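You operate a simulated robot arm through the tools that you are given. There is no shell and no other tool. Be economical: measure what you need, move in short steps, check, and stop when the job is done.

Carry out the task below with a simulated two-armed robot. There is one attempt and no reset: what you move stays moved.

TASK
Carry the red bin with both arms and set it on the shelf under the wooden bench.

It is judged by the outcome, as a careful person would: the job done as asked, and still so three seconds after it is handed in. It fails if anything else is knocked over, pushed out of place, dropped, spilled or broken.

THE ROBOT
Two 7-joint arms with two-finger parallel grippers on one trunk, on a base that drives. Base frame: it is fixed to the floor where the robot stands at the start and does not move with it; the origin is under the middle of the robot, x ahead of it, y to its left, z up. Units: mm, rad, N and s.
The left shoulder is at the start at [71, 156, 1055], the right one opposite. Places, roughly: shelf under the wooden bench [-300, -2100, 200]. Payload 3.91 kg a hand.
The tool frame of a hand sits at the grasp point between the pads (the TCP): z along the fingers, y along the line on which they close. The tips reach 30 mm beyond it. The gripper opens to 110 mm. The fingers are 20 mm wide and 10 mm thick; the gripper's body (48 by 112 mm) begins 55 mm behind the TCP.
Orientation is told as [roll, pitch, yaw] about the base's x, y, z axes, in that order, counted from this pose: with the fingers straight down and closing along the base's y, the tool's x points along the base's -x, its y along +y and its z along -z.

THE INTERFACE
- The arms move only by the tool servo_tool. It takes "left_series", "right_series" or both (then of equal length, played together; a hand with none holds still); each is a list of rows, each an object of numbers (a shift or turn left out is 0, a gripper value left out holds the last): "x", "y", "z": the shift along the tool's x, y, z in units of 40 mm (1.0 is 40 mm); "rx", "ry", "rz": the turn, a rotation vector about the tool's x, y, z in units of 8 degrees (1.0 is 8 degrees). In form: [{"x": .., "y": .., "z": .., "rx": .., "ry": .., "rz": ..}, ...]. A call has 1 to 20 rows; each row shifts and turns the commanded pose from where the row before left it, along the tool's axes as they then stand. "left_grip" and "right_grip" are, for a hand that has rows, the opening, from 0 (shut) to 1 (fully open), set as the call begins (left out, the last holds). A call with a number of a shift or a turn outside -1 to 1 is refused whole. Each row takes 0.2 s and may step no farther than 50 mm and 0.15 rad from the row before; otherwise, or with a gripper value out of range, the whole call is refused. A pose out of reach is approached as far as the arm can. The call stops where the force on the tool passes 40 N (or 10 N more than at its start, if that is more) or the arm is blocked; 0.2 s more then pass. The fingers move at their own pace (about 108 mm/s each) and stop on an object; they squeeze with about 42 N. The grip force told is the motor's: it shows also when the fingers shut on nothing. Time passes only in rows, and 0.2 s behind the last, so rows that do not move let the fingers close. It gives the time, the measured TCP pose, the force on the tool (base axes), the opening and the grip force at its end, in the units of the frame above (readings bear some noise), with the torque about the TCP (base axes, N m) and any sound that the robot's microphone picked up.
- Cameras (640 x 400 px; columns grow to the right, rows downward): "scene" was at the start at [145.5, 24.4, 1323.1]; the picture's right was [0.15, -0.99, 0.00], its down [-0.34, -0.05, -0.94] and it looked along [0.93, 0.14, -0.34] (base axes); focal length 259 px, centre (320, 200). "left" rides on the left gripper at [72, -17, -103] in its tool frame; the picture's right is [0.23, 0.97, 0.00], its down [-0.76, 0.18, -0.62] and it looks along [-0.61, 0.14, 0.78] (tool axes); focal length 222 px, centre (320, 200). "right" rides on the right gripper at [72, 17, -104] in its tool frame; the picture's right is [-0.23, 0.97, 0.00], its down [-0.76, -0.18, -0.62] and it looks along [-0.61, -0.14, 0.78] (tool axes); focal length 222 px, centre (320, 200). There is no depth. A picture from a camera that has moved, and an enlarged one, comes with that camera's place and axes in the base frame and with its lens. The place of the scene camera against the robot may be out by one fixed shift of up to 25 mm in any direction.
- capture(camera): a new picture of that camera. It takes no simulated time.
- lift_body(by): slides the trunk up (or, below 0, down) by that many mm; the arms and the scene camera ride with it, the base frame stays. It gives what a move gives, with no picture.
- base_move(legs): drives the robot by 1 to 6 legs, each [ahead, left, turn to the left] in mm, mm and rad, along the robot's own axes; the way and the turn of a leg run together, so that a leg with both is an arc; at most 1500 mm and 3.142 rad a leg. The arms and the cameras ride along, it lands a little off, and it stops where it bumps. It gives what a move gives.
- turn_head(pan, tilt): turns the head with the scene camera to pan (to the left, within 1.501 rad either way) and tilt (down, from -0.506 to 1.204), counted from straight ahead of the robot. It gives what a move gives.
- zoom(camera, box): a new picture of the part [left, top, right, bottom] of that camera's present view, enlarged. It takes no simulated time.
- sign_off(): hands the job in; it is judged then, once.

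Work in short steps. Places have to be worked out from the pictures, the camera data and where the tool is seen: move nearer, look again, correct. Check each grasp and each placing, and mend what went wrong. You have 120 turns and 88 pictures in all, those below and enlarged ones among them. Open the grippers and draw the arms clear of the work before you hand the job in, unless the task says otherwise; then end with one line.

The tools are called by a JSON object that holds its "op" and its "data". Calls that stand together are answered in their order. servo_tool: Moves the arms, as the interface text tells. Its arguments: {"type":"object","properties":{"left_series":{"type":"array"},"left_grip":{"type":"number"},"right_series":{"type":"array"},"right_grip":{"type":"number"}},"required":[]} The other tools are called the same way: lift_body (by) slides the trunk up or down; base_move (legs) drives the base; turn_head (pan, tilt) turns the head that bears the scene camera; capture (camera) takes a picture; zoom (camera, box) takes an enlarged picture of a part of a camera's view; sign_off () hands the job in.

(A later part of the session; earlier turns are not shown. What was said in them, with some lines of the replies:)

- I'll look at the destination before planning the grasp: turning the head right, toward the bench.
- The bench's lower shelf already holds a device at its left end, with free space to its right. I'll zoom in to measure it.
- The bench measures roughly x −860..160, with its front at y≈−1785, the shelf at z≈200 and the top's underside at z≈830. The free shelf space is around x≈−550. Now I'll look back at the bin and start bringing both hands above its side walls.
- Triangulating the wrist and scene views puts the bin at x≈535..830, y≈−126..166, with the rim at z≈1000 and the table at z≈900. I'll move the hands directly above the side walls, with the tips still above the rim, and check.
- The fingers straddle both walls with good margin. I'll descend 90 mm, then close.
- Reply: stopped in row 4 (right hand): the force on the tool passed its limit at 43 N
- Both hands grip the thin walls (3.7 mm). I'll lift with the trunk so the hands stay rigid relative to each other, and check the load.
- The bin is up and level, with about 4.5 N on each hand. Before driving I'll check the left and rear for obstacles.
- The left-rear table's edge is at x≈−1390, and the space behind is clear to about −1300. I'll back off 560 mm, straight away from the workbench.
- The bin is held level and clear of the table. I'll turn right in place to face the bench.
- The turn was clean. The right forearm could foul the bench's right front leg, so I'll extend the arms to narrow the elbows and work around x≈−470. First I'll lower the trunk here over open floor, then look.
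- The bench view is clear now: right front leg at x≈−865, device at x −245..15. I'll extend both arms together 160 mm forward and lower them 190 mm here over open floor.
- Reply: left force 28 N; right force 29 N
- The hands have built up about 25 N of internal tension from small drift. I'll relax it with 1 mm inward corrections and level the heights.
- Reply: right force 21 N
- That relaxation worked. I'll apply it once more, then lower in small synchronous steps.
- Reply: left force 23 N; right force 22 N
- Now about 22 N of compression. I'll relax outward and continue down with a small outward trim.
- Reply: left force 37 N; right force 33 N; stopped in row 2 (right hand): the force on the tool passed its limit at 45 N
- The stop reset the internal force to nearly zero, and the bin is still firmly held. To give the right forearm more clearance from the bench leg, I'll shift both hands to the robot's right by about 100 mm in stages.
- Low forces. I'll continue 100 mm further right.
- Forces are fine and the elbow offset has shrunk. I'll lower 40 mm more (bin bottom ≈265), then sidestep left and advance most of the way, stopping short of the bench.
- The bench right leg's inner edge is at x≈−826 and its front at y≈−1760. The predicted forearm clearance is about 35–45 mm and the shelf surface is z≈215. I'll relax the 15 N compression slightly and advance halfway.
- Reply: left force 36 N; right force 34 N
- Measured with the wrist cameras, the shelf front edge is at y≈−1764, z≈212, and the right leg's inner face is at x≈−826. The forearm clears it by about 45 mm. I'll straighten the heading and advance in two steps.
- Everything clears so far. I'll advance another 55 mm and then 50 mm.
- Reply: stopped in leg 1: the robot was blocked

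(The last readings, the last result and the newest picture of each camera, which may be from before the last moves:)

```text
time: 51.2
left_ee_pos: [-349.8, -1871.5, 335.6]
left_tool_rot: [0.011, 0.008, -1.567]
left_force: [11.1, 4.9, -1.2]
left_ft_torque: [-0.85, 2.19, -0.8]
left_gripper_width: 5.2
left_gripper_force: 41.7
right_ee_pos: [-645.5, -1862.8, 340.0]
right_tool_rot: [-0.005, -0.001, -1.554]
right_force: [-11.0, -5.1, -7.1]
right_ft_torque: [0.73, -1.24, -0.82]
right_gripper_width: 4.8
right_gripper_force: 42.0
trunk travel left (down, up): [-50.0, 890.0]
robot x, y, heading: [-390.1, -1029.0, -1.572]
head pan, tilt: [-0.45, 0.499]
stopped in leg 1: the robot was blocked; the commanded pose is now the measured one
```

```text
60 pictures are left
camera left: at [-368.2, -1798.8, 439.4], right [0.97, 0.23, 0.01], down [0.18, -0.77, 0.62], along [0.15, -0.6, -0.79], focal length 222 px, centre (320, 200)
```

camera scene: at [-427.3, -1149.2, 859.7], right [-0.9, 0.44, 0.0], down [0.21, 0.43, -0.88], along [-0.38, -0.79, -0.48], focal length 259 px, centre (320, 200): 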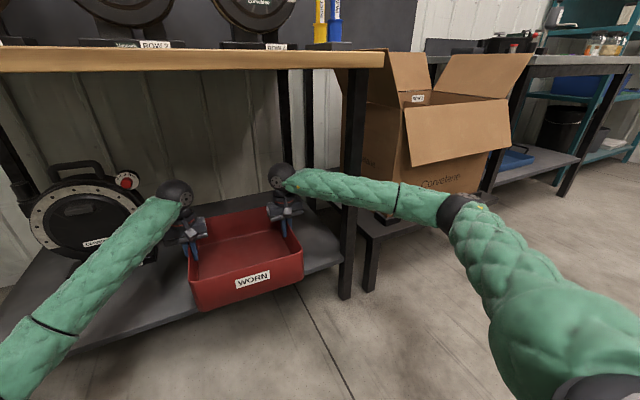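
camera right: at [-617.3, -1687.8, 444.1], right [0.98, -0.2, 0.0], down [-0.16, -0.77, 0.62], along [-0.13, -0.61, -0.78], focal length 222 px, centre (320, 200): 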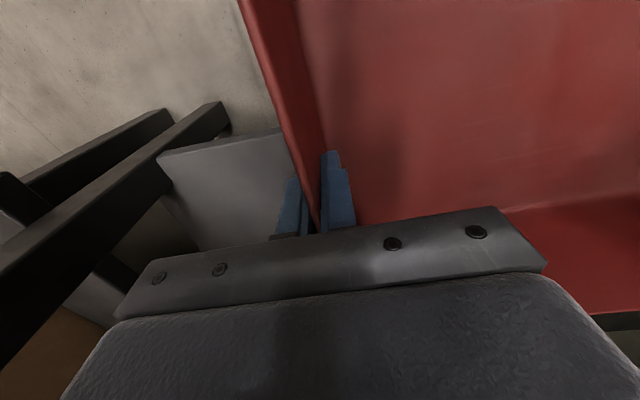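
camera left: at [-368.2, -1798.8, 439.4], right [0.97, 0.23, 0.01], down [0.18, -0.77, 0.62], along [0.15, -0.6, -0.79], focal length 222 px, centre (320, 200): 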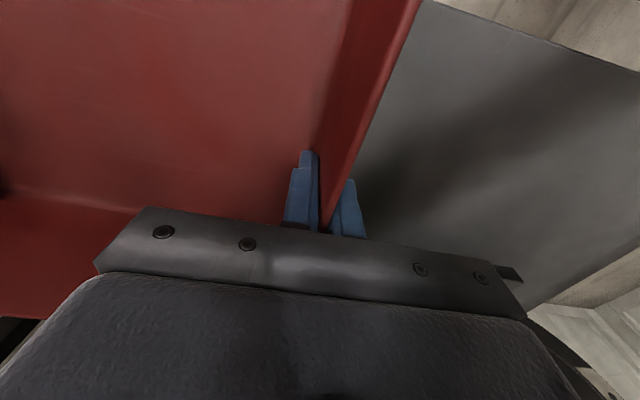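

Blocked: the right hand lagged, so the right forearm probably touched the bench leg. I'll back off 30 mm and inspect.

{"op": "base_move", "data": {"legs": [[-30, 0, 0]]}}

{"op": "turn_head", "data": {"pan": -0.7, "tilt": 0.5}}

{"op": "capture", "data": {"camera": "scene"}}

{"op": "zoom", "data": {"camera": "scene", "box": [160, 100, 400, 250]}}

{"op": "capture", "data": {"camera": "right"}}

```text
time: 52.0
left_ee_pos: [-350.8, -1841.8, 331.9]
left_tool_rot: [0.011, 0.012, -1.567]
left_force: [2.9, 5.6, -6.3]
left_ft_torque: [1.08, 1.49, -0.87]
left_gripper_width: 4.7
left_gripper_force: 41.8
right_ee_pos: [-647.4, -1834.3, 334.4]
right_tool_rot: [-0.003, 0.005, -1.557]
right_force: [-2.9, -6.3, -2.8]
right_ft_torque: [-1.24, -1.95, -0.9]
right_gripper_width: 4.8
right_gripper_force: 42.2
trunk travel left (down, up): [-50.0, 890.0]
robot x, y, heading: [-392.6, -1000.3, -1.576]
head pan, tilt: [-0.45, 0.499]
```

```text
time: 52.8
left_ee_pos: [-350.6, -1841.3, 333.3]
left_tool_rot: [0.011, 0.01, -1.566]
left_force: [2.8, 6.0, -5.1]
left_ft_torque: [-0.21, 1.77, -0.79]
left_gripper_width: 4.7
left_gripper_force: 42.4
right_ee_pos: [-646.2, -1834.4, 334.5]
right_tool_rot: [-0.005, 0.004, -1.557]
right_force: [-2.5, -5.4, -3.4]
right_ft_torque: [-0.01, -1.93, -0.83]
right_gripper_width: 5.1
right_gripper_force: 42.0
trunk travel left (down, up): [-50.0, 890.0]
robot x, y, heading: [-394.3, -998.3, -1.571]
head pan, tilt: [-0.7, 0.499]
```

```text
59 pictures are left
camera scene: at [-448.2, -1110.1, 859.1], right [-0.76, 0.64, 0.0], down [0.31, 0.37, -0.88], along [-0.57, -0.67, -0.48], focal length 259 px, centre (320, 200)
```

scene: 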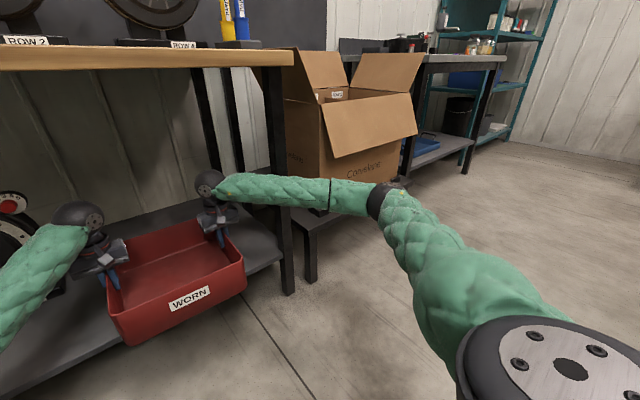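

```text
2.67 times, centred on (280, 175) of scene
camera zoom: at [-448.2, -1110.1, 859.1], right [-0.76, 0.64, 0.0], down [0.31, 0.37, -0.88], along [-0.57, -0.67, -0.48], focal length 691 px, centre (427, 267)
```

zoom: 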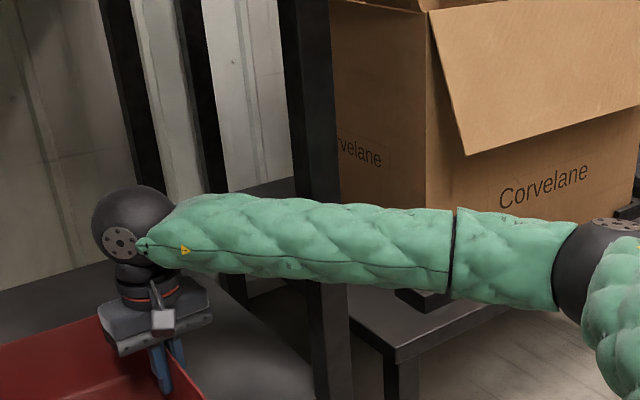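

```text
57 pictures are left
camera right: at [-631.4, -1762.2, 438.5], right [0.98, -0.21, 0.0], down [-0.16, -0.77, 0.62], along [-0.13, -0.6, -0.78], focal length 222 px, centre (320, 200)
```

right: 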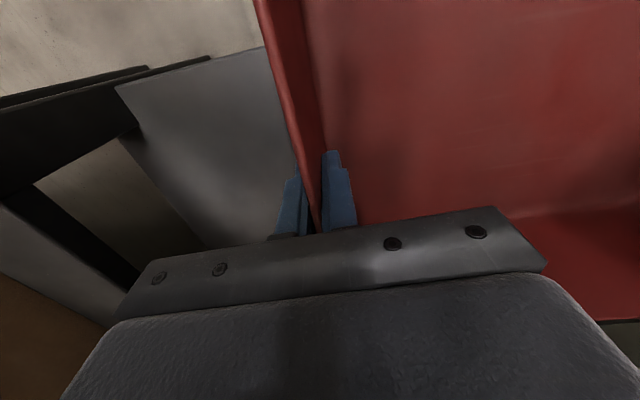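

The forearm seems to have ~70 mm of gap to the leg visually, so the contact point is unclear. The right hand ended about 10 mm back relative to the left. I'll realign the right hand and try extending gently with the arms, whose force sensing will show where the resistance is.

{"op": "servo_tool", "data": {"left_series": [{"y": 0}, {}, {"x": -0.2}, {"x": -0.2}, {}], "right_series": [{"x": -0.15}, {"x": -0.1}, {"x": -0.2}, {"x": -0.2}, {}]}}

{"op": "capture", "data": {"camera": "scene"}}

```text
time: 54.0
left_ee_pos: [-351.0, -1858.1, 334.1]
left_tool_rot: [0.011, 0.013, -1.563]
left_force: [14.9, 4.6, -4.0]
left_ft_torque: [-0.89, 2.08, -0.38]
left_gripper_width: 4.4
left_gripper_force: 41.9
right_ee_pos: [-646.9, -1861.3, 334.9]
right_tool_rot: [-0.004, 0.004, -1.557]
right_force: [-14.4, -4.2, -4.1]
right_ft_torque: [0.67, -2.08, -0.76]
right_gripper_width: 4.4
right_gripper_force: 41.7
trunk travel left (down, up): [-50.0, 890.0]
robot x, y, heading: [-392.1, -999.3, -1.572]
head pan, tilt: [-0.7, 0.499]
```

```text
56 pictures are left
camera scene: at [-448.2, -1110.1, 859.1], right [-0.76, 0.65, 0.0], down [0.31, 0.37, -0.88], along [-0.57, -0.67, -0.48], focal length 259 px, centre (320, 200)
```

scene: 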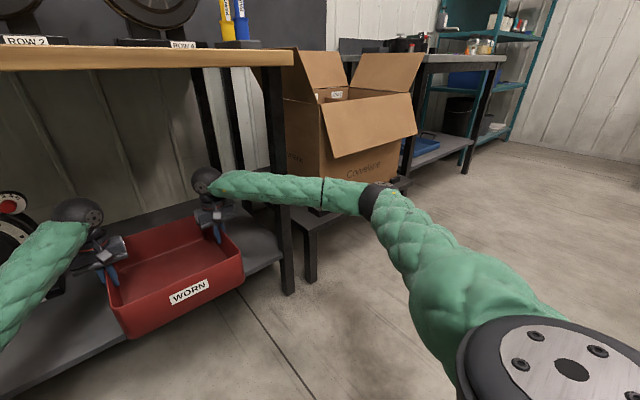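

No resistance at the same depth as before, and the alignment is restored. I'll continue extending 40 mm with a slight outward relaxation.

{"op": "servo_tool", "data": {"left_series": [{"y": 0.025}, {"x": -0.25}, {"x": -0.25}, {"x": -0.25}, {"x": -0.25}, {}], "right_series": [{"y": -0.025}, {"x": -0.25}, {"x": -0.25}, {"x": -0.25}, {"x": -0.25}, {}]}}

{"op": "capture", "data": {"camera": "scene"}}

```text
time: 55.4
left_ee_pos: [-349.4, -1895.0, 335.7]
left_tool_rot: [0.01, 0.007, -1.565]
left_force: [29.6, 5.6, -14.8]
left_ft_torque: [1.2, -1.15, -0.84]
left_gripper_width: 4.5
left_gripper_force: 41.9
right_ee_pos: [-646.3, -1891.1, 334.8]
right_tool_rot: [-0.004, 0.003, -1.548]
right_force: [-29.6, -5.1, 8.8]
right_ft_torque: [-1.43, -2.39, -0.92]
right_gripper_width: 5.3
right_gripper_force: 42.6
trunk travel left (down, up): [-50.0, 890.0]
robot x, y, heading: [-390.9, -998.0, -1.575]
head pan, tilt: [-0.7, 0.499]
```

```text
55 pictures are left
camera scene: at [-446.6, -1103.1, 859.2], right [-0.76, 0.65, 0.0], down [0.31, 0.36, -0.88], along [-0.57, -0.67, -0.47], focal length 259 px, centre (320, 200)
```

scene: 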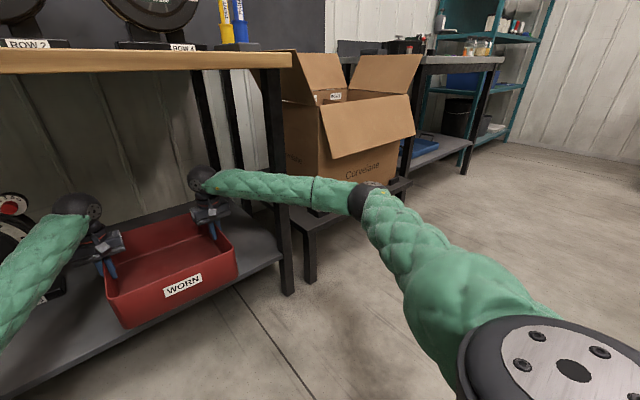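

The base was nudged back a few mm with no force on the tools, so the right forearm's outer shell is touching the bench leg. The bin's near edge is now only ~18 mm outside the shelf edge. I'll ease off, set it down here, and push it in the rest of the way with the fingers afterward.

{"op": "servo_tool", "data": {"left_series": [{"y": 0.05, "x": 0.15}, {}], "right_series": [{"y": -0.05, "x": 0.15}, {}]}}

{"op": "lift_body", "data": {"by": -35}}

{"op": "capture", "data": {"camera": "left"}}

```text
time: 56.0
left_ee_pos: [-346.8, -1891.3, 336.2]
left_tool_rot: [0.008, 0.006, -1.567]
left_force: [11.9, 5.9, -14.4]
left_ft_torque: [0.17, -0.7, -0.87]
left_gripper_width: 4.0
left_gripper_force: 41.4
right_ee_pos: [-643.2, -1888.4, 335.2]
right_tool_rot: [-0.003, 0.006, -1.545]
right_force: [-11.9, -5.1, 6.3]
right_ft_torque: [-0.36, -2.21, -0.88]
right_gripper_width: 4.9
right_gripper_force: 42.3
trunk travel left (down, up): [-50.0, 890.0]
robot x, y, heading: [-393.3, -1002.4, -1.569]
head pan, tilt: [-0.7, 0.499]
```

```text
time: 56.8
left_ee_pos: [-345.9, -1891.9, 303.6]
left_tool_rot: [0.005, 0.006, -1.563]
left_force: [-8.2, 5.0, 9.1]
left_ft_torque: [0.88, 2.55, -0.58]
left_gripper_width: 4.5
left_gripper_force: 42.2
right_ee_pos: [-641.3, -1891.8, 309.7]
right_tool_rot: [-0.006, -0.007, -1.544]
right_force: [7.7, -4.9, -18.1]
right_ft_torque: [-1.07, 1.36, -0.84]
right_gripper_width: 4.2
right_gripper_force: 41.8
trunk travel left (down, up): [-15.0, 925.0]
robot x, y, heading: [-393.3, -1004.2, -1.569]
head pan, tilt: [-0.7, 0.499]
```

```text
54 pictures are left
camera left: at [-363.8, -1819.4, 407.1], right [0.97, 0.23, 0.0], down [0.18, -0.76, 0.62], along [0.15, -0.6, -0.78], focal length 222 px, centre (320, 200)
```

left: 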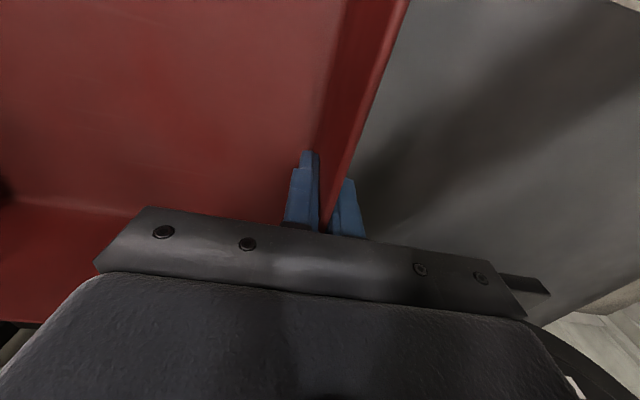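

The right hand hung up about 7 mm high, with friction of the arm on the leg. I'll shift both hands 16 mm to the left, away from the leg, and watch the right hand settle.

{"op": "servo_tool", "data": {"left_series": [{"y": 0.2, "x": 0.1}, {"y": 0.2}, {}], "right_series": [{"y": 0.2, "x": 0.1}, {"y": 0.2}, {}]}}

{"op": "turn_head", "data": {"pan": -0.8, "tilt": 0.7}}

{"op": "capture", "data": {"camera": "scene"}}

```text
time: 57.3
left_ee_pos: [-344.1, -1887.3, 297.7]
left_tool_rot: [0.004, 0.01, -1.57]
left_force: [2.3, 3.4, 2.6]
left_ft_torque: [-0.54, 2.05, -0.22]
left_gripper_width: 3.9
left_gripper_force: 41.9
right_ee_pos: [-639.6, -1888.5, 301.5]
right_tool_rot: [0.001, 0.005, -1.557]
right_force: [-7.6, -2.1, 5.3]
right_ft_torque: [-0.14, 0.19, -0.85]
right_gripper_width: 4.3
right_gripper_force: 42.2
trunk travel left (down, up): [-15.0, 925.0]
robot x, y, heading: [-394.3, -1005.7, -1.578]
head pan, tilt: [-0.7, 0.499]
stopped in row 2 (left hand): the force on the tool passed its limit at 46 N (the readings are from after the stop); the commanded pose is now the measured one
```

```text
time: 58.0
left_ee_pos: [-344.7, -1887.7, 297.0]
left_tool_rot: [0.006, 0.011, -1.572]
left_force: [4.0, 1.4, -0.4]
left_ft_torque: [-1.39, 2.03, -0.2]
left_gripper_width: 4.2
left_gripper_force: 42.4
right_ee_pos: [-640.3, -1889.2, 301.0]
right_tool_rot: [0.002, 0.004, -1.557]
right_force: [-14.0, -6.6, 19.2]
right_ft_torque: [-1.18, -0.18, -0.85]
right_gripper_width: 4.0
right_gripper_force: 41.8
trunk travel left (down, up): [-15.0, 925.0]
robot x, y, heading: [-393.6, -1001.7, -1.574]
head pan, tilt: [-0.799, 0.7]
```

```text
53 pictures are left
camera scene: at [-450.8, -1099.2, 806.5], right [-0.7, 0.72, 0.0], down [0.46, 0.45, -0.77], along [-0.55, -0.53, -0.64], focal length 259 px, centre (320, 200)
```

scene: 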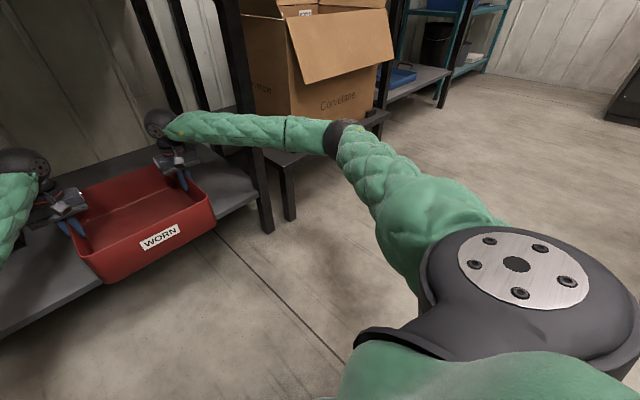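

The net upward force on the hands is now about 28 N beyond the weight, so the bin is touching the shelf (TCP z≈299). I'll press gently a couple of mm to confirm it sits flat.

{"op": "servo_tool", "data": {"left_series": [{"z": 0.06}, {}, {}], "right_series": [{"z": 0.03}, {}, {}]}}

{"op": "zoom", "data": {"camera": "scene", "box": [0, 110, 280, 320]}}

```text
time: 58.8
left_ee_pos: [-344.6, -1888.3, 297.7]
left_tool_rot: [0.006, 0.009, -1.57]
left_force: [9.6, 1.2, 12.1]
left_ft_torque: [1.5, 2.12, -0.19]
left_gripper_width: 4.0
left_gripper_force: 41.8
right_ee_pos: [-640.4, -1888.8, 300.5]
right_tool_rot: [0.002, 0.003, -1.556]
right_force: [-1.6, 11.3, 19.6]
right_ft_torque: [1.09, 0.5, -0.86]
right_gripper_width: 4.2
right_gripper_force: 42.2
trunk travel left (down, up): [-15.0, 925.0]
robot x, y, heading: [-390.3, -1002.2, -1.576]
head pan, tilt: [-0.799, 0.7]
```

```text
1.90 times, centred on (140, 215) of scene
camera zoom: at [-450.6, -1098.4, 807.0], right [-0.7, 0.72, 0.0], down [0.46, 0.45, -0.77], along [-0.55, -0.53, -0.64], focal length 494 px, centre (663, 171)
```

zoom: 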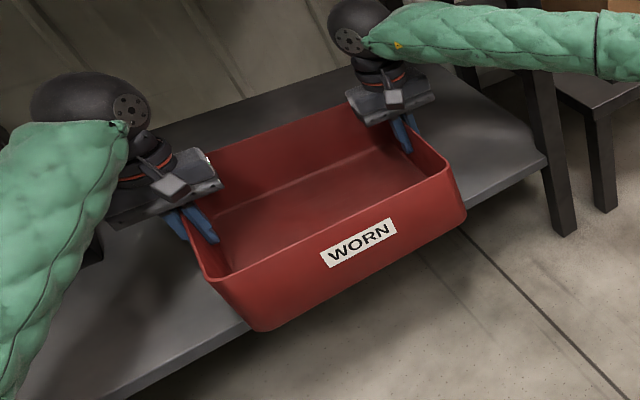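

The bin is supported on both sides and lies flat. I'll open the grippers and rise straight up.

{"op": "servo_tool", "data": {"left_series": [{}, {}, {}, {}], "right_series": [{}, {}, {}, {}], "left_grip": 0.6, "right_grip": 0.6}}

{"op": "lift_body", "data": {"by": 100}}

{"op": "capture", "data": {"camera": "scene"}}

{"op": "capture", "data": {"camera": "left"}}

{"op": "capture", "data": {"camera": "right"}}

```text
time: 59.8
left_ee_pos: [-345.0, -1888.2, 296.4]
left_tool_rot: [0.006, 0.008, -1.57]
left_force: [-0.3, 0.0, 0.3]
left_ft_torque: [0.01, -0.01, 0.0]
left_gripper_width: 65.7
left_gripper_force: 0.0
right_ee_pos: [-640.6, -1888.9, 299.6]
right_tool_rot: [0.002, 0.004, -1.556]
right_force: [-0.3, 0.9, -0.2]
right_ft_torque: [-0.01, -0.01, 0.0]
right_gripper_width: 66.3
right_gripper_force: 0.1
trunk travel left (down, up): [-15.0, 925.0]
robot x, y, heading: [-392.1, -1003.4, -1.577]
head pan, tilt: [-0.799, 0.7]
```

```text
time: 61.1
left_ee_pos: [-343.9, -1888.6, 393.0]
left_tool_rot: [0.006, 0.012, -1.571]
left_force: [-0.7, 0.7, 1.0]
left_ft_torque: [0.02, -0.02, 0.01]
left_gripper_width: 65.8
left_gripper_force: 0.1
right_ee_pos: [-638.8, -1888.7, 396.4]
right_tool_rot: [0.002, 0.007, -1.554]
right_force: [-0.6, 0.0, -0.2]
right_ft_torque: [0.03, 0.02, 0.03]
right_gripper_width: 66.3
right_gripper_force: 0.0
trunk travel left (down, up): [-115.0, 825.0]
robot x, y, heading: [-395.4, -1001.9, -1.571]
head pan, tilt: [-0.799, 0.7]
```

```text
51 pictures are left
camera scene: at [-450.4, -1100.3, 906.4], right [-0.7, 0.72, 0.0], down [0.46, 0.45, -0.76], along [-0.55, -0.53, -0.64], focal length 259 px, centre (320, 200)
```

scene: 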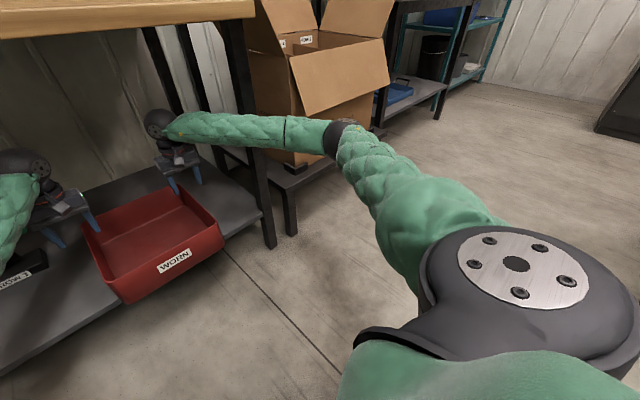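

```text
50 pictures are left
camera left: at [-362.2, -1816.8, 497.7], right [0.97, 0.23, 0.01], down [0.17, -0.77, 0.62], along [0.15, -0.6, -0.79], focal length 222 px, centre (320, 200)
```

left: 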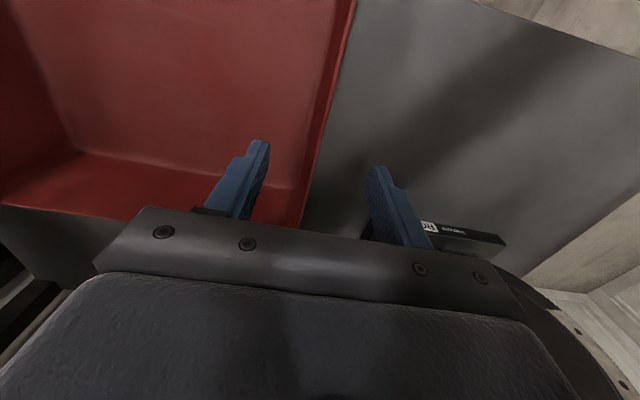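

```text
49 pictures are left
camera right: at [-624.2, -1818.0, 501.6], right [0.98, -0.21, 0.0], down [-0.17, -0.77, 0.62], along [-0.13, -0.6, -0.79], focal length 222 px, centre (320, 200)
```

right: 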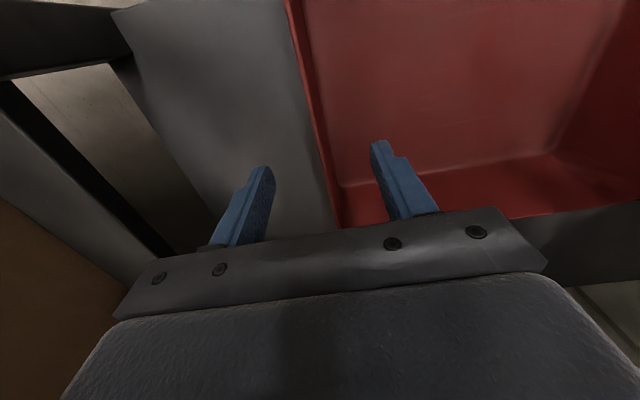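

The release was clean and the bin is undisturbed. I'll back straight out 200 mm with the fingers above the rim, then look.

{"op": "base_move", "data": {"legs": [[-210, 0, 0]]}}

{"op": "turn_head", "data": {"pan": -0.1, "tilt": 0.6}}

{"op": "capture", "data": {"camera": "scene"}}

{"op": "capture", "data": {"camera": "right"}}

{"op": "capture", "data": {"camera": "left"}}

```text
time: 62.8
left_ee_pos: [-341.1, -1677.2, 394.4]
left_tool_rot: [0.007, 0.013, -1.567]
left_force: [-0.9, 0.6, -0.4]
left_ft_torque: [-0.01, -0.02, -0.03]
left_gripper_width: 66.0
left_gripper_force: 0.0
right_ee_pos: [-637.0, -1680.2, 399.1]
right_tool_rot: [0.001, 0.007, -1.552]
right_force: [-0.2, -0.4, -0.2]
right_ft_torque: [0.02, -0.03, -0.02]
right_gripper_width: 65.7
right_gripper_force: 0.0
trunk travel left (down, up): [-115.0, 825.0]
robot x, y, heading: [-394.5, -787.3, -1.565]
head pan, tilt: [-0.799, 0.7]
```

```text
time: 63.9
left_ee_pos: [-341.2, -1677.2, 395.7]
left_tool_rot: [0.008, 0.013, -1.567]
left_force: [-0.8, -0.2, -1.2]
left_ft_torque: [-0.01, 0.01, 0.02]
left_gripper_width: 65.7
left_gripper_force: 0.0
right_ee_pos: [-638.0, -1678.8, 398.3]
right_tool_rot: [0.002, 0.005, -1.551]
right_force: [-0.1, 0.3, 0.3]
right_ft_torque: [-0.01, 0.01, 0.02]
right_gripper_width: 66.2
right_gripper_force: 0.1
trunk travel left (down, up): [-115.0, 825.0]
robot x, y, heading: [-393.3, -790.1, -1.567]
head pan, tilt: [-0.099, 0.6]
```

```text
48 pictures are left
camera scene: at [-398.6, -917.7, 915.1], right [-1.0, 0.1, 0.0], down [0.06, 0.56, -0.82], along [-0.08, -0.82, -0.57], focal length 259 px, centre (320, 200)
```

scene: 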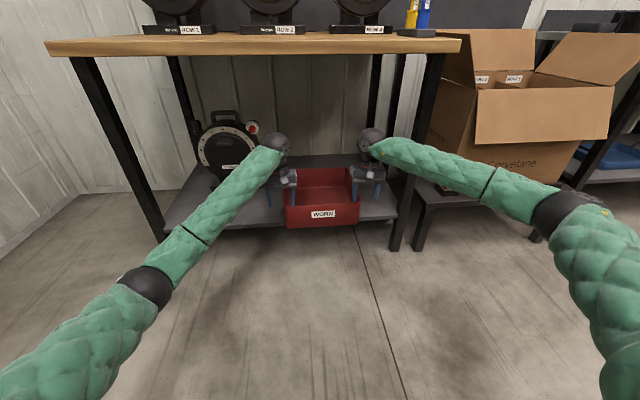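

```text
47 pictures are left
camera right: at [-622.5, -1607.8, 502.3], right [0.98, -0.21, 0.0], down [-0.16, -0.77, 0.62], along [-0.13, -0.6, -0.79], focal length 222 px, centre (320, 200)
```

right: 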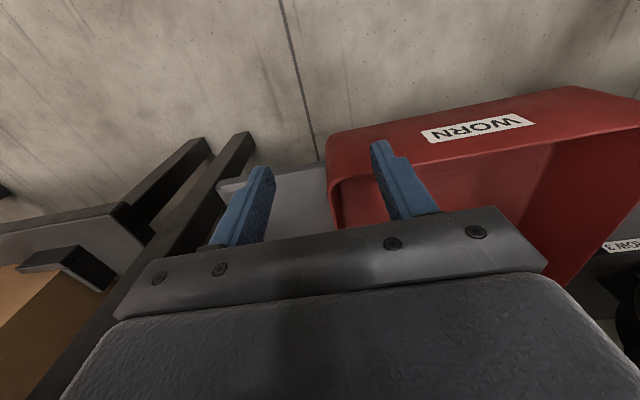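

```text
46 pictures are left
camera left: at [-359.6, -1605.4, 498.3], right [0.97, 0.23, 0.01], down [0.18, -0.77, 0.62], along [0.15, -0.6, -0.79], focal length 222 px, centre (320, 200)
```

left: 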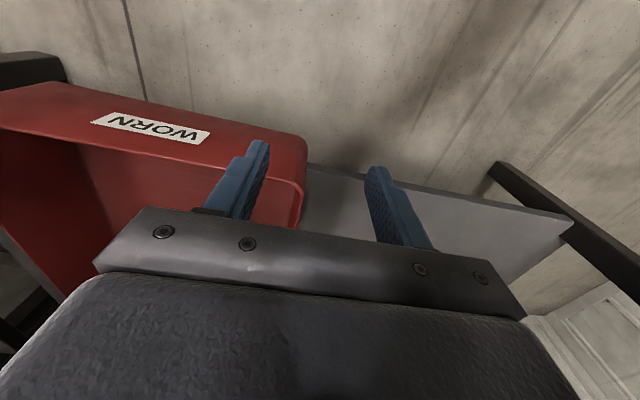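

The bin's near wall is at y≈−1730, overhanging the shelf edge by ~35 mm. I'll close the fingers, bring the hands inward in front of the near wall, and lower them with the trunk so the tips sit low on that wall.

{"op": "servo_tool", "data": {"left_series": [{"y": -0.5}, {"y": -0.5}, {"y": -0.5}, {}], "right_series": [{"y": 0.5}, {"y": 0.5}, {"y": 0.5}, {}], "left_grip": 0, "right_grip": 0}}

{"op": "lift_body", "data": {"by": -114}}

{"op": "capture", "data": {"camera": "scene"}}

{"op": "capture", "data": {"camera": "right"}}

```text
time: 64.9
left_ee_pos: [-402.3, -1676.4, 397.2]
left_tool_rot: [0.007, 0.01, -1.568]
left_force: [-0.4, 0.3, 0.6]
left_ft_torque: [0.03, 0.02, 0.02]
left_gripper_width: 0.0
left_gripper_force: 37.9
right_ee_pos: [-576.7, -1677.8, 399.7]
right_tool_rot: [0.001, 0.006, -1.552]
right_force: [0.6, 0.4, -0.2]
right_ft_torque: [-0.02, 0.01, 0.01]
right_gripper_width: 0.0
right_gripper_force: 37.9
trunk travel left (down, up): [-115.0, 825.0]
robot x, y, heading: [-392.9, -790.1, -1.569]
head pan, tilt: [-0.099, 0.6]
```

```text
time: 66.3
left_ee_pos: [-401.2, -1676.7, 282.3]
left_tool_rot: [0.007, 0.01, -1.567]
left_force: [-0.3, -0.3, 0.2]
left_ft_torque: [0.0, 0.03, 0.0]
left_gripper_width: 0.1
left_gripper_force: 38.5
right_ee_pos: [-575.2, -1676.7, 285.5]
right_tool_rot: [0.001, 0.005, -1.552]
right_force: [0.3, -0.5, 0.5]
right_ft_torque: [0.04, 0.01, 0.0]
right_gripper_width: 0.2
right_gripper_force: 38.3
trunk travel left (down, up): [-1.0, 939.0]
robot x, y, heading: [-390.2, -791.4, -1.569]
head pan, tilt: [-0.099, 0.6]
```

```text
45 pictures are left
camera scene: at [-398.5, -917.6, 801.3], right [-1.0, 0.1, 0.0], down [0.06, 0.56, -0.82], along [-0.08, -0.82, -0.57], focal length 259 px, centre (320, 200)
```

scene: 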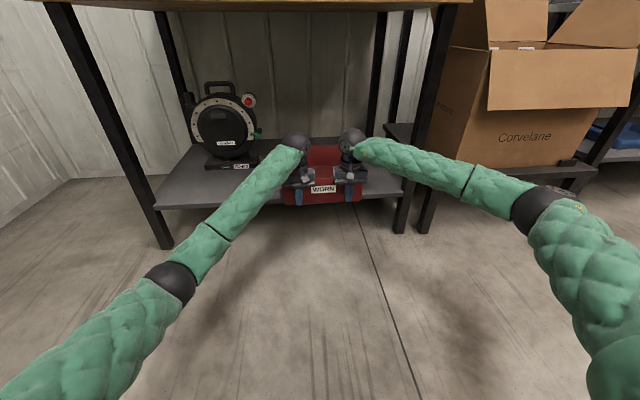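

```text
44 pictures are left
camera right: at [-561.1, -1606.1, 390.0], right [0.98, -0.21, 0.0], down [-0.16, -0.77, 0.62], along [-0.13, -0.61, -0.79], focal length 222 px, centre (320, 200)
```

right: 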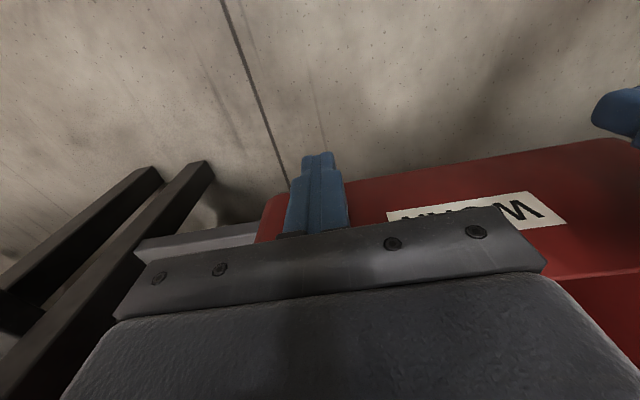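

The fingers are aligned with the near wall. I'll push forward slowly with both arms 80 mm, checking force.

{"op": "servo_tool", "data": {"left_series": [{"x": -0.3, "z": 0.1}, {"x": -0.3}, {"x": -0.3}, {"x": -0.25}, {"x": -0.25}, {"x": -0.25}, {"x": -0.25}, {}], "right_series": [{"x": -0.3, "z": 0.15}, {"x": -0.3}, {"x": -0.3}, {"x": -0.25}, {"x": -0.25}, {"x": -0.25}, {"x": -0.25}, {}]}}

{"op": "capture", "data": {"camera": "right"}}

{"op": "capture", "data": {"camera": "left"}}

```text
time: 68.1
left_ee_pos: [-399.8, -1752.4, 276.6]
left_tool_rot: [0.007, 0.011, -1.566]
left_force: [2.0, 2.9, 9.9]
left_ft_torque: [-0.27, 0.58, -0.01]
left_gripper_width: 0.0
left_gripper_force: 37.0
right_ee_pos: [-574.4, -1753.5, 278.2]
right_tool_rot: [0.002, 0.006, -1.553]
right_force: [0.3, 0.4, -0.8]
right_ft_torque: [-0.03, -0.04, 0.0]
right_gripper_width: 0.1
right_gripper_force: 37.0
trunk travel left (down, up): [-1.0, 939.0]
robot x, y, heading: [-394.1, -786.4, -1.565]
head pan, tilt: [-0.099, 0.6]
```

```text
43 pictures are left
camera right: at [-559.4, -1682.1, 382.8], right [0.98, -0.21, 0.0], down [-0.17, -0.77, 0.62], along [-0.13, -0.61, -0.79], focal length 222 px, centre (320, 200)
```

right: 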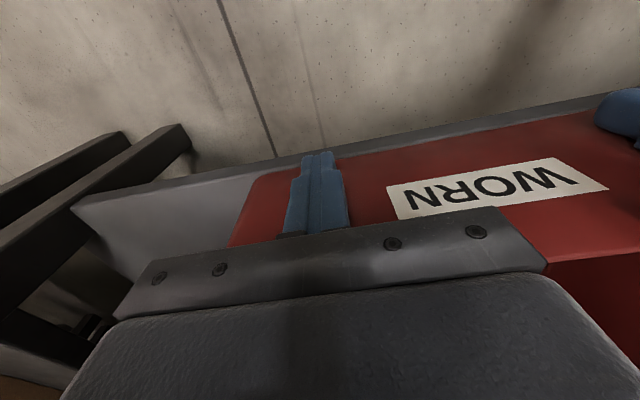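

```text
42 pictures are left
camera left: at [-418.6, -1680.4, 380.9], right [0.97, 0.23, 0.01], down [0.18, -0.77, 0.62], along [0.15, -0.6, -0.79], focal length 222 px, centre (320, 200)
```

left: 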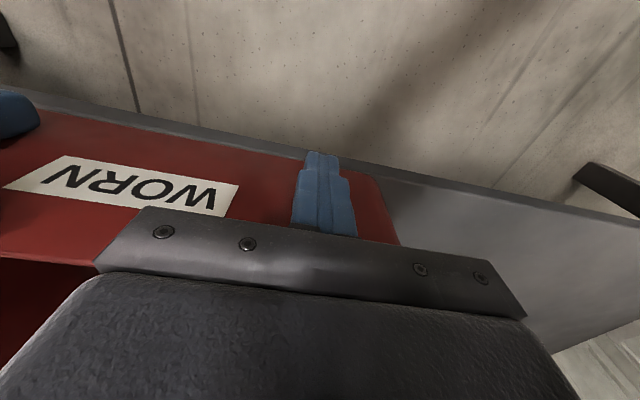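

The bin slid and its near wall is now just inside the shelf edge. I'll push 44 mm further for a safe margin.

{"op": "servo_tool", "data": {"left_series": [{"x": -0.2, "z": -0.05}, {"x": -0.25}, {"x": -0.25}, {"x": -0.2}, {"x": -0.2}, {}], "right_series": [{"x": -0.2}, {"x": -0.25}, {"x": -0.25}, {"x": -0.2}, {"x": -0.2}, {}]}}

{"op": "capture", "data": {"camera": "right"}}

{"op": "capture", "data": {"camera": "scene"}}

```text
time: 69.5
left_ee_pos: [-400.6, -1796.6, 277.3]
left_tool_rot: [0.007, 0.01, -1.568]
left_force: [-0.5, 1.6, 0.4]
left_ft_torque: [-0.1, -0.07, 0.03]
left_gripper_width: 0.0
left_gripper_force: 37.2
right_ee_pos: [-573.4, -1798.2, 277.6]
right_tool_rot: [0.002, 0.006, -1.553]
right_force: [1.0, 1.7, 0.8]
right_ft_torque: [-0.08, 0.04, -0.01]
right_gripper_width: 0.0
right_gripper_force: 37.4
trunk travel left (down, up): [-1.0, 939.0]
robot x, y, heading: [-392.3, -791.7, -1.566]
head pan, tilt: [-0.099, 0.6]
```

```text
41 pictures are left
camera right: at [-558.2, -1726.0, 382.1], right [0.98, -0.21, 0.0], down [-0.17, -0.77, 0.62], along [-0.13, -0.6, -0.79], focal length 222 px, centre (320, 200)
```

right: 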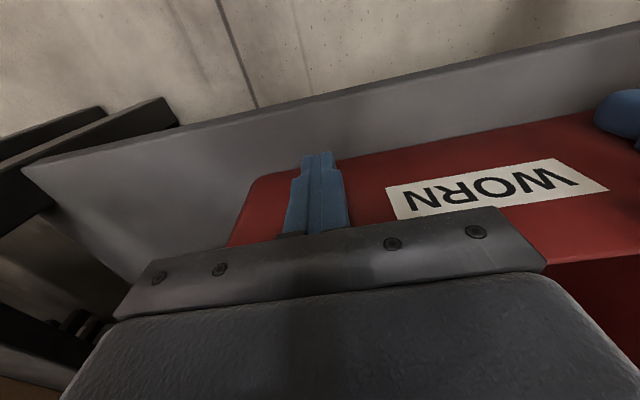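

```text
40 pictures are left
camera scene: at [-398.5, -917.6, 801.1], right [-1.0, 0.1, 0.0], down [0.06, 0.56, -0.82], along [-0.08, -0.82, -0.57], focal length 259 px, centre (320, 200)
```

scene: 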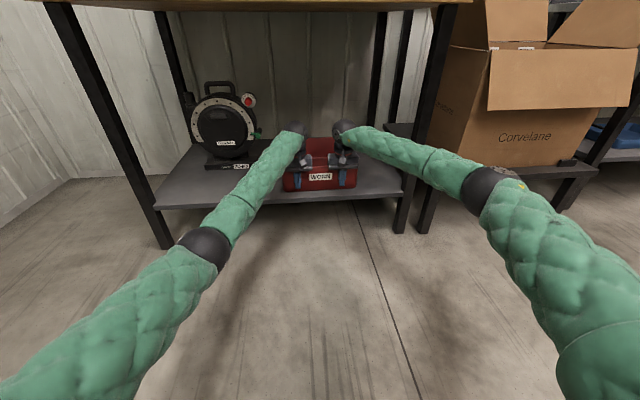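

The bin is fully on the shelf, about 40 mm behind the front edge and square. I'll withdraw by driving back, then open the grippers and check.

{"op": "base_move", "data": {"legs": [[-350, 0, 0]]}}

{"op": "servo_tool", "data": {"left_series": [{"y": 0.5}, {"y": 0.5}, {"y": 0.5}, {}], "right_series": [{"y": -0.5}, {"y": -0.5}, {"y": -0.5}, {}], "left_grip": 1, "right_grip": 1}}

{"op": "capture", "data": {"camera": "scene"}}

```text
time: 71.8
left_ee_pos: [-391.6, -1445.8, 277.5]
left_tool_rot: [0.008, 0.012, -1.557]
left_force: [-0.4, 0.0, -0.3]
left_ft_torque: [-0.02, -0.01, 0.01]
left_gripper_width: 0.0
left_gripper_force: 38.0
right_ee_pos: [-565.0, -1449.7, 277.3]
right_tool_rot: [0.003, 0.005, -1.544]
right_force: [-0.2, 0.2, 0.1]
right_ft_torque: [-0.02, 0.03, -0.01]
right_gripper_width: 0.0
right_gripper_force: 37.9
trunk travel left (down, up): [-1.0, 939.0]
robot x, y, heading: [-391.5, -439.5, -1.561]
head pan, tilt: [-0.099, 0.6]
```

```text
time: 72.8
left_ee_pos: [-332.1, -1445.6, 277.6]
left_tool_rot: [0.006, 0.012, -1.557]
left_force: [-0.1, -0.3, -0.7]
left_ft_torque: [-0.01, 0.05, 0.01]
left_gripper_width: 110.2
left_gripper_force: 0.0
right_ee_pos: [-625.2, -1450.5, 278.2]
right_tool_rot: [0.002, 0.005, -1.542]
right_force: [-0.4, -0.1, 0.2]
right_ft_torque: [-0.03, 0.01, 0.04]
right_gripper_width: 109.8
right_gripper_force: 0.0
trunk travel left (down, up): [-1.0, 939.0]
robot x, y, heading: [-392.8, -440.4, -1.56]
head pan, tilt: [-0.099, 0.6]
```

```text
39 pictures are left
camera scene: at [-399.3, -567.6, 801.1], right [-1.0, 0.09, 0.0], down [0.05, 0.56, -0.82], along [-0.07, -0.82, -0.57], focal length 259 px, centre (320, 200)
```

scene: 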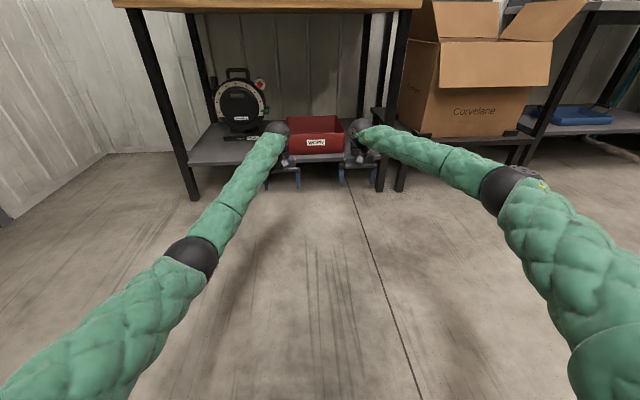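

The bin sits on the shelf and the arms are clear. One last look at the whole bench to confirm nothing else moved.

{"op": "turn_head", "data": {"pan": -0.05, "tilt": 0.25}}

{"op": "capture", "data": {"camera": "scene"}}

```text
time: 73.6
left_ee_pos: [-333.0, -1446.1, 278.2]
left_tool_rot: [0.007, 0.012, -1.556]
left_force: [0.1, 0.5, -0.1]
left_ft_torque: [-0.01, 0.02, -0.01]
left_gripper_width: 109.8
left_gripper_force: 0.0
right_ee_pos: [-624.4, -1450.2, 277.6]
right_tool_rot: [0.001, 0.005, -1.542]
right_force: [0.3, -0.6, -0.6]
right_ft_torque: [-0.04, 0.05, 0.03]
right_gripper_width: 110.0
right_gripper_force: 0.0
trunk travel left (down, up): [-1.0, 939.0]
robot x, y, heading: [-395.2, -436.8, -1.56]
head pan, tilt: [-0.051, 0.25]
```

```text
38 pictures are left
camera scene: at [-395.2, -572.8, 833.2], right [-1.0, 0.04, 0.0], down [0.01, 0.25, -0.97], along [-0.04, -0.97, -0.25], focal length 259 px, centre (320, 200)
```

scene: 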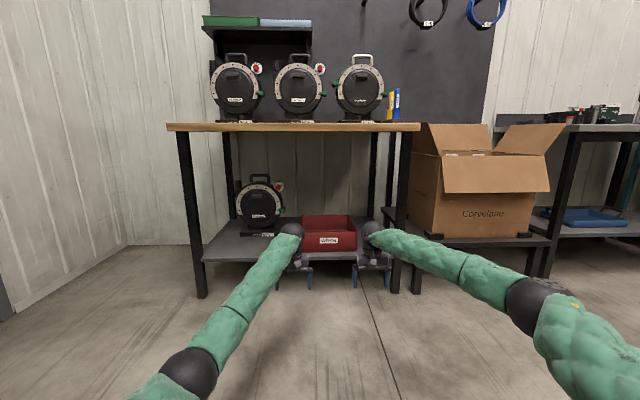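

Everything is in place, the grippers are open and the arms are clear, so I'm handing in.

{"op": "sign_off", "data": {}}

```text
The job is handed in.
```

The red bin is on the shelf under the wooden bench. I carried it with both arms, set it down, then pushed it the last stretch in with closed fingers. My right forearm touched the bench's leg on the way in, but the final look showed nothing else moved.
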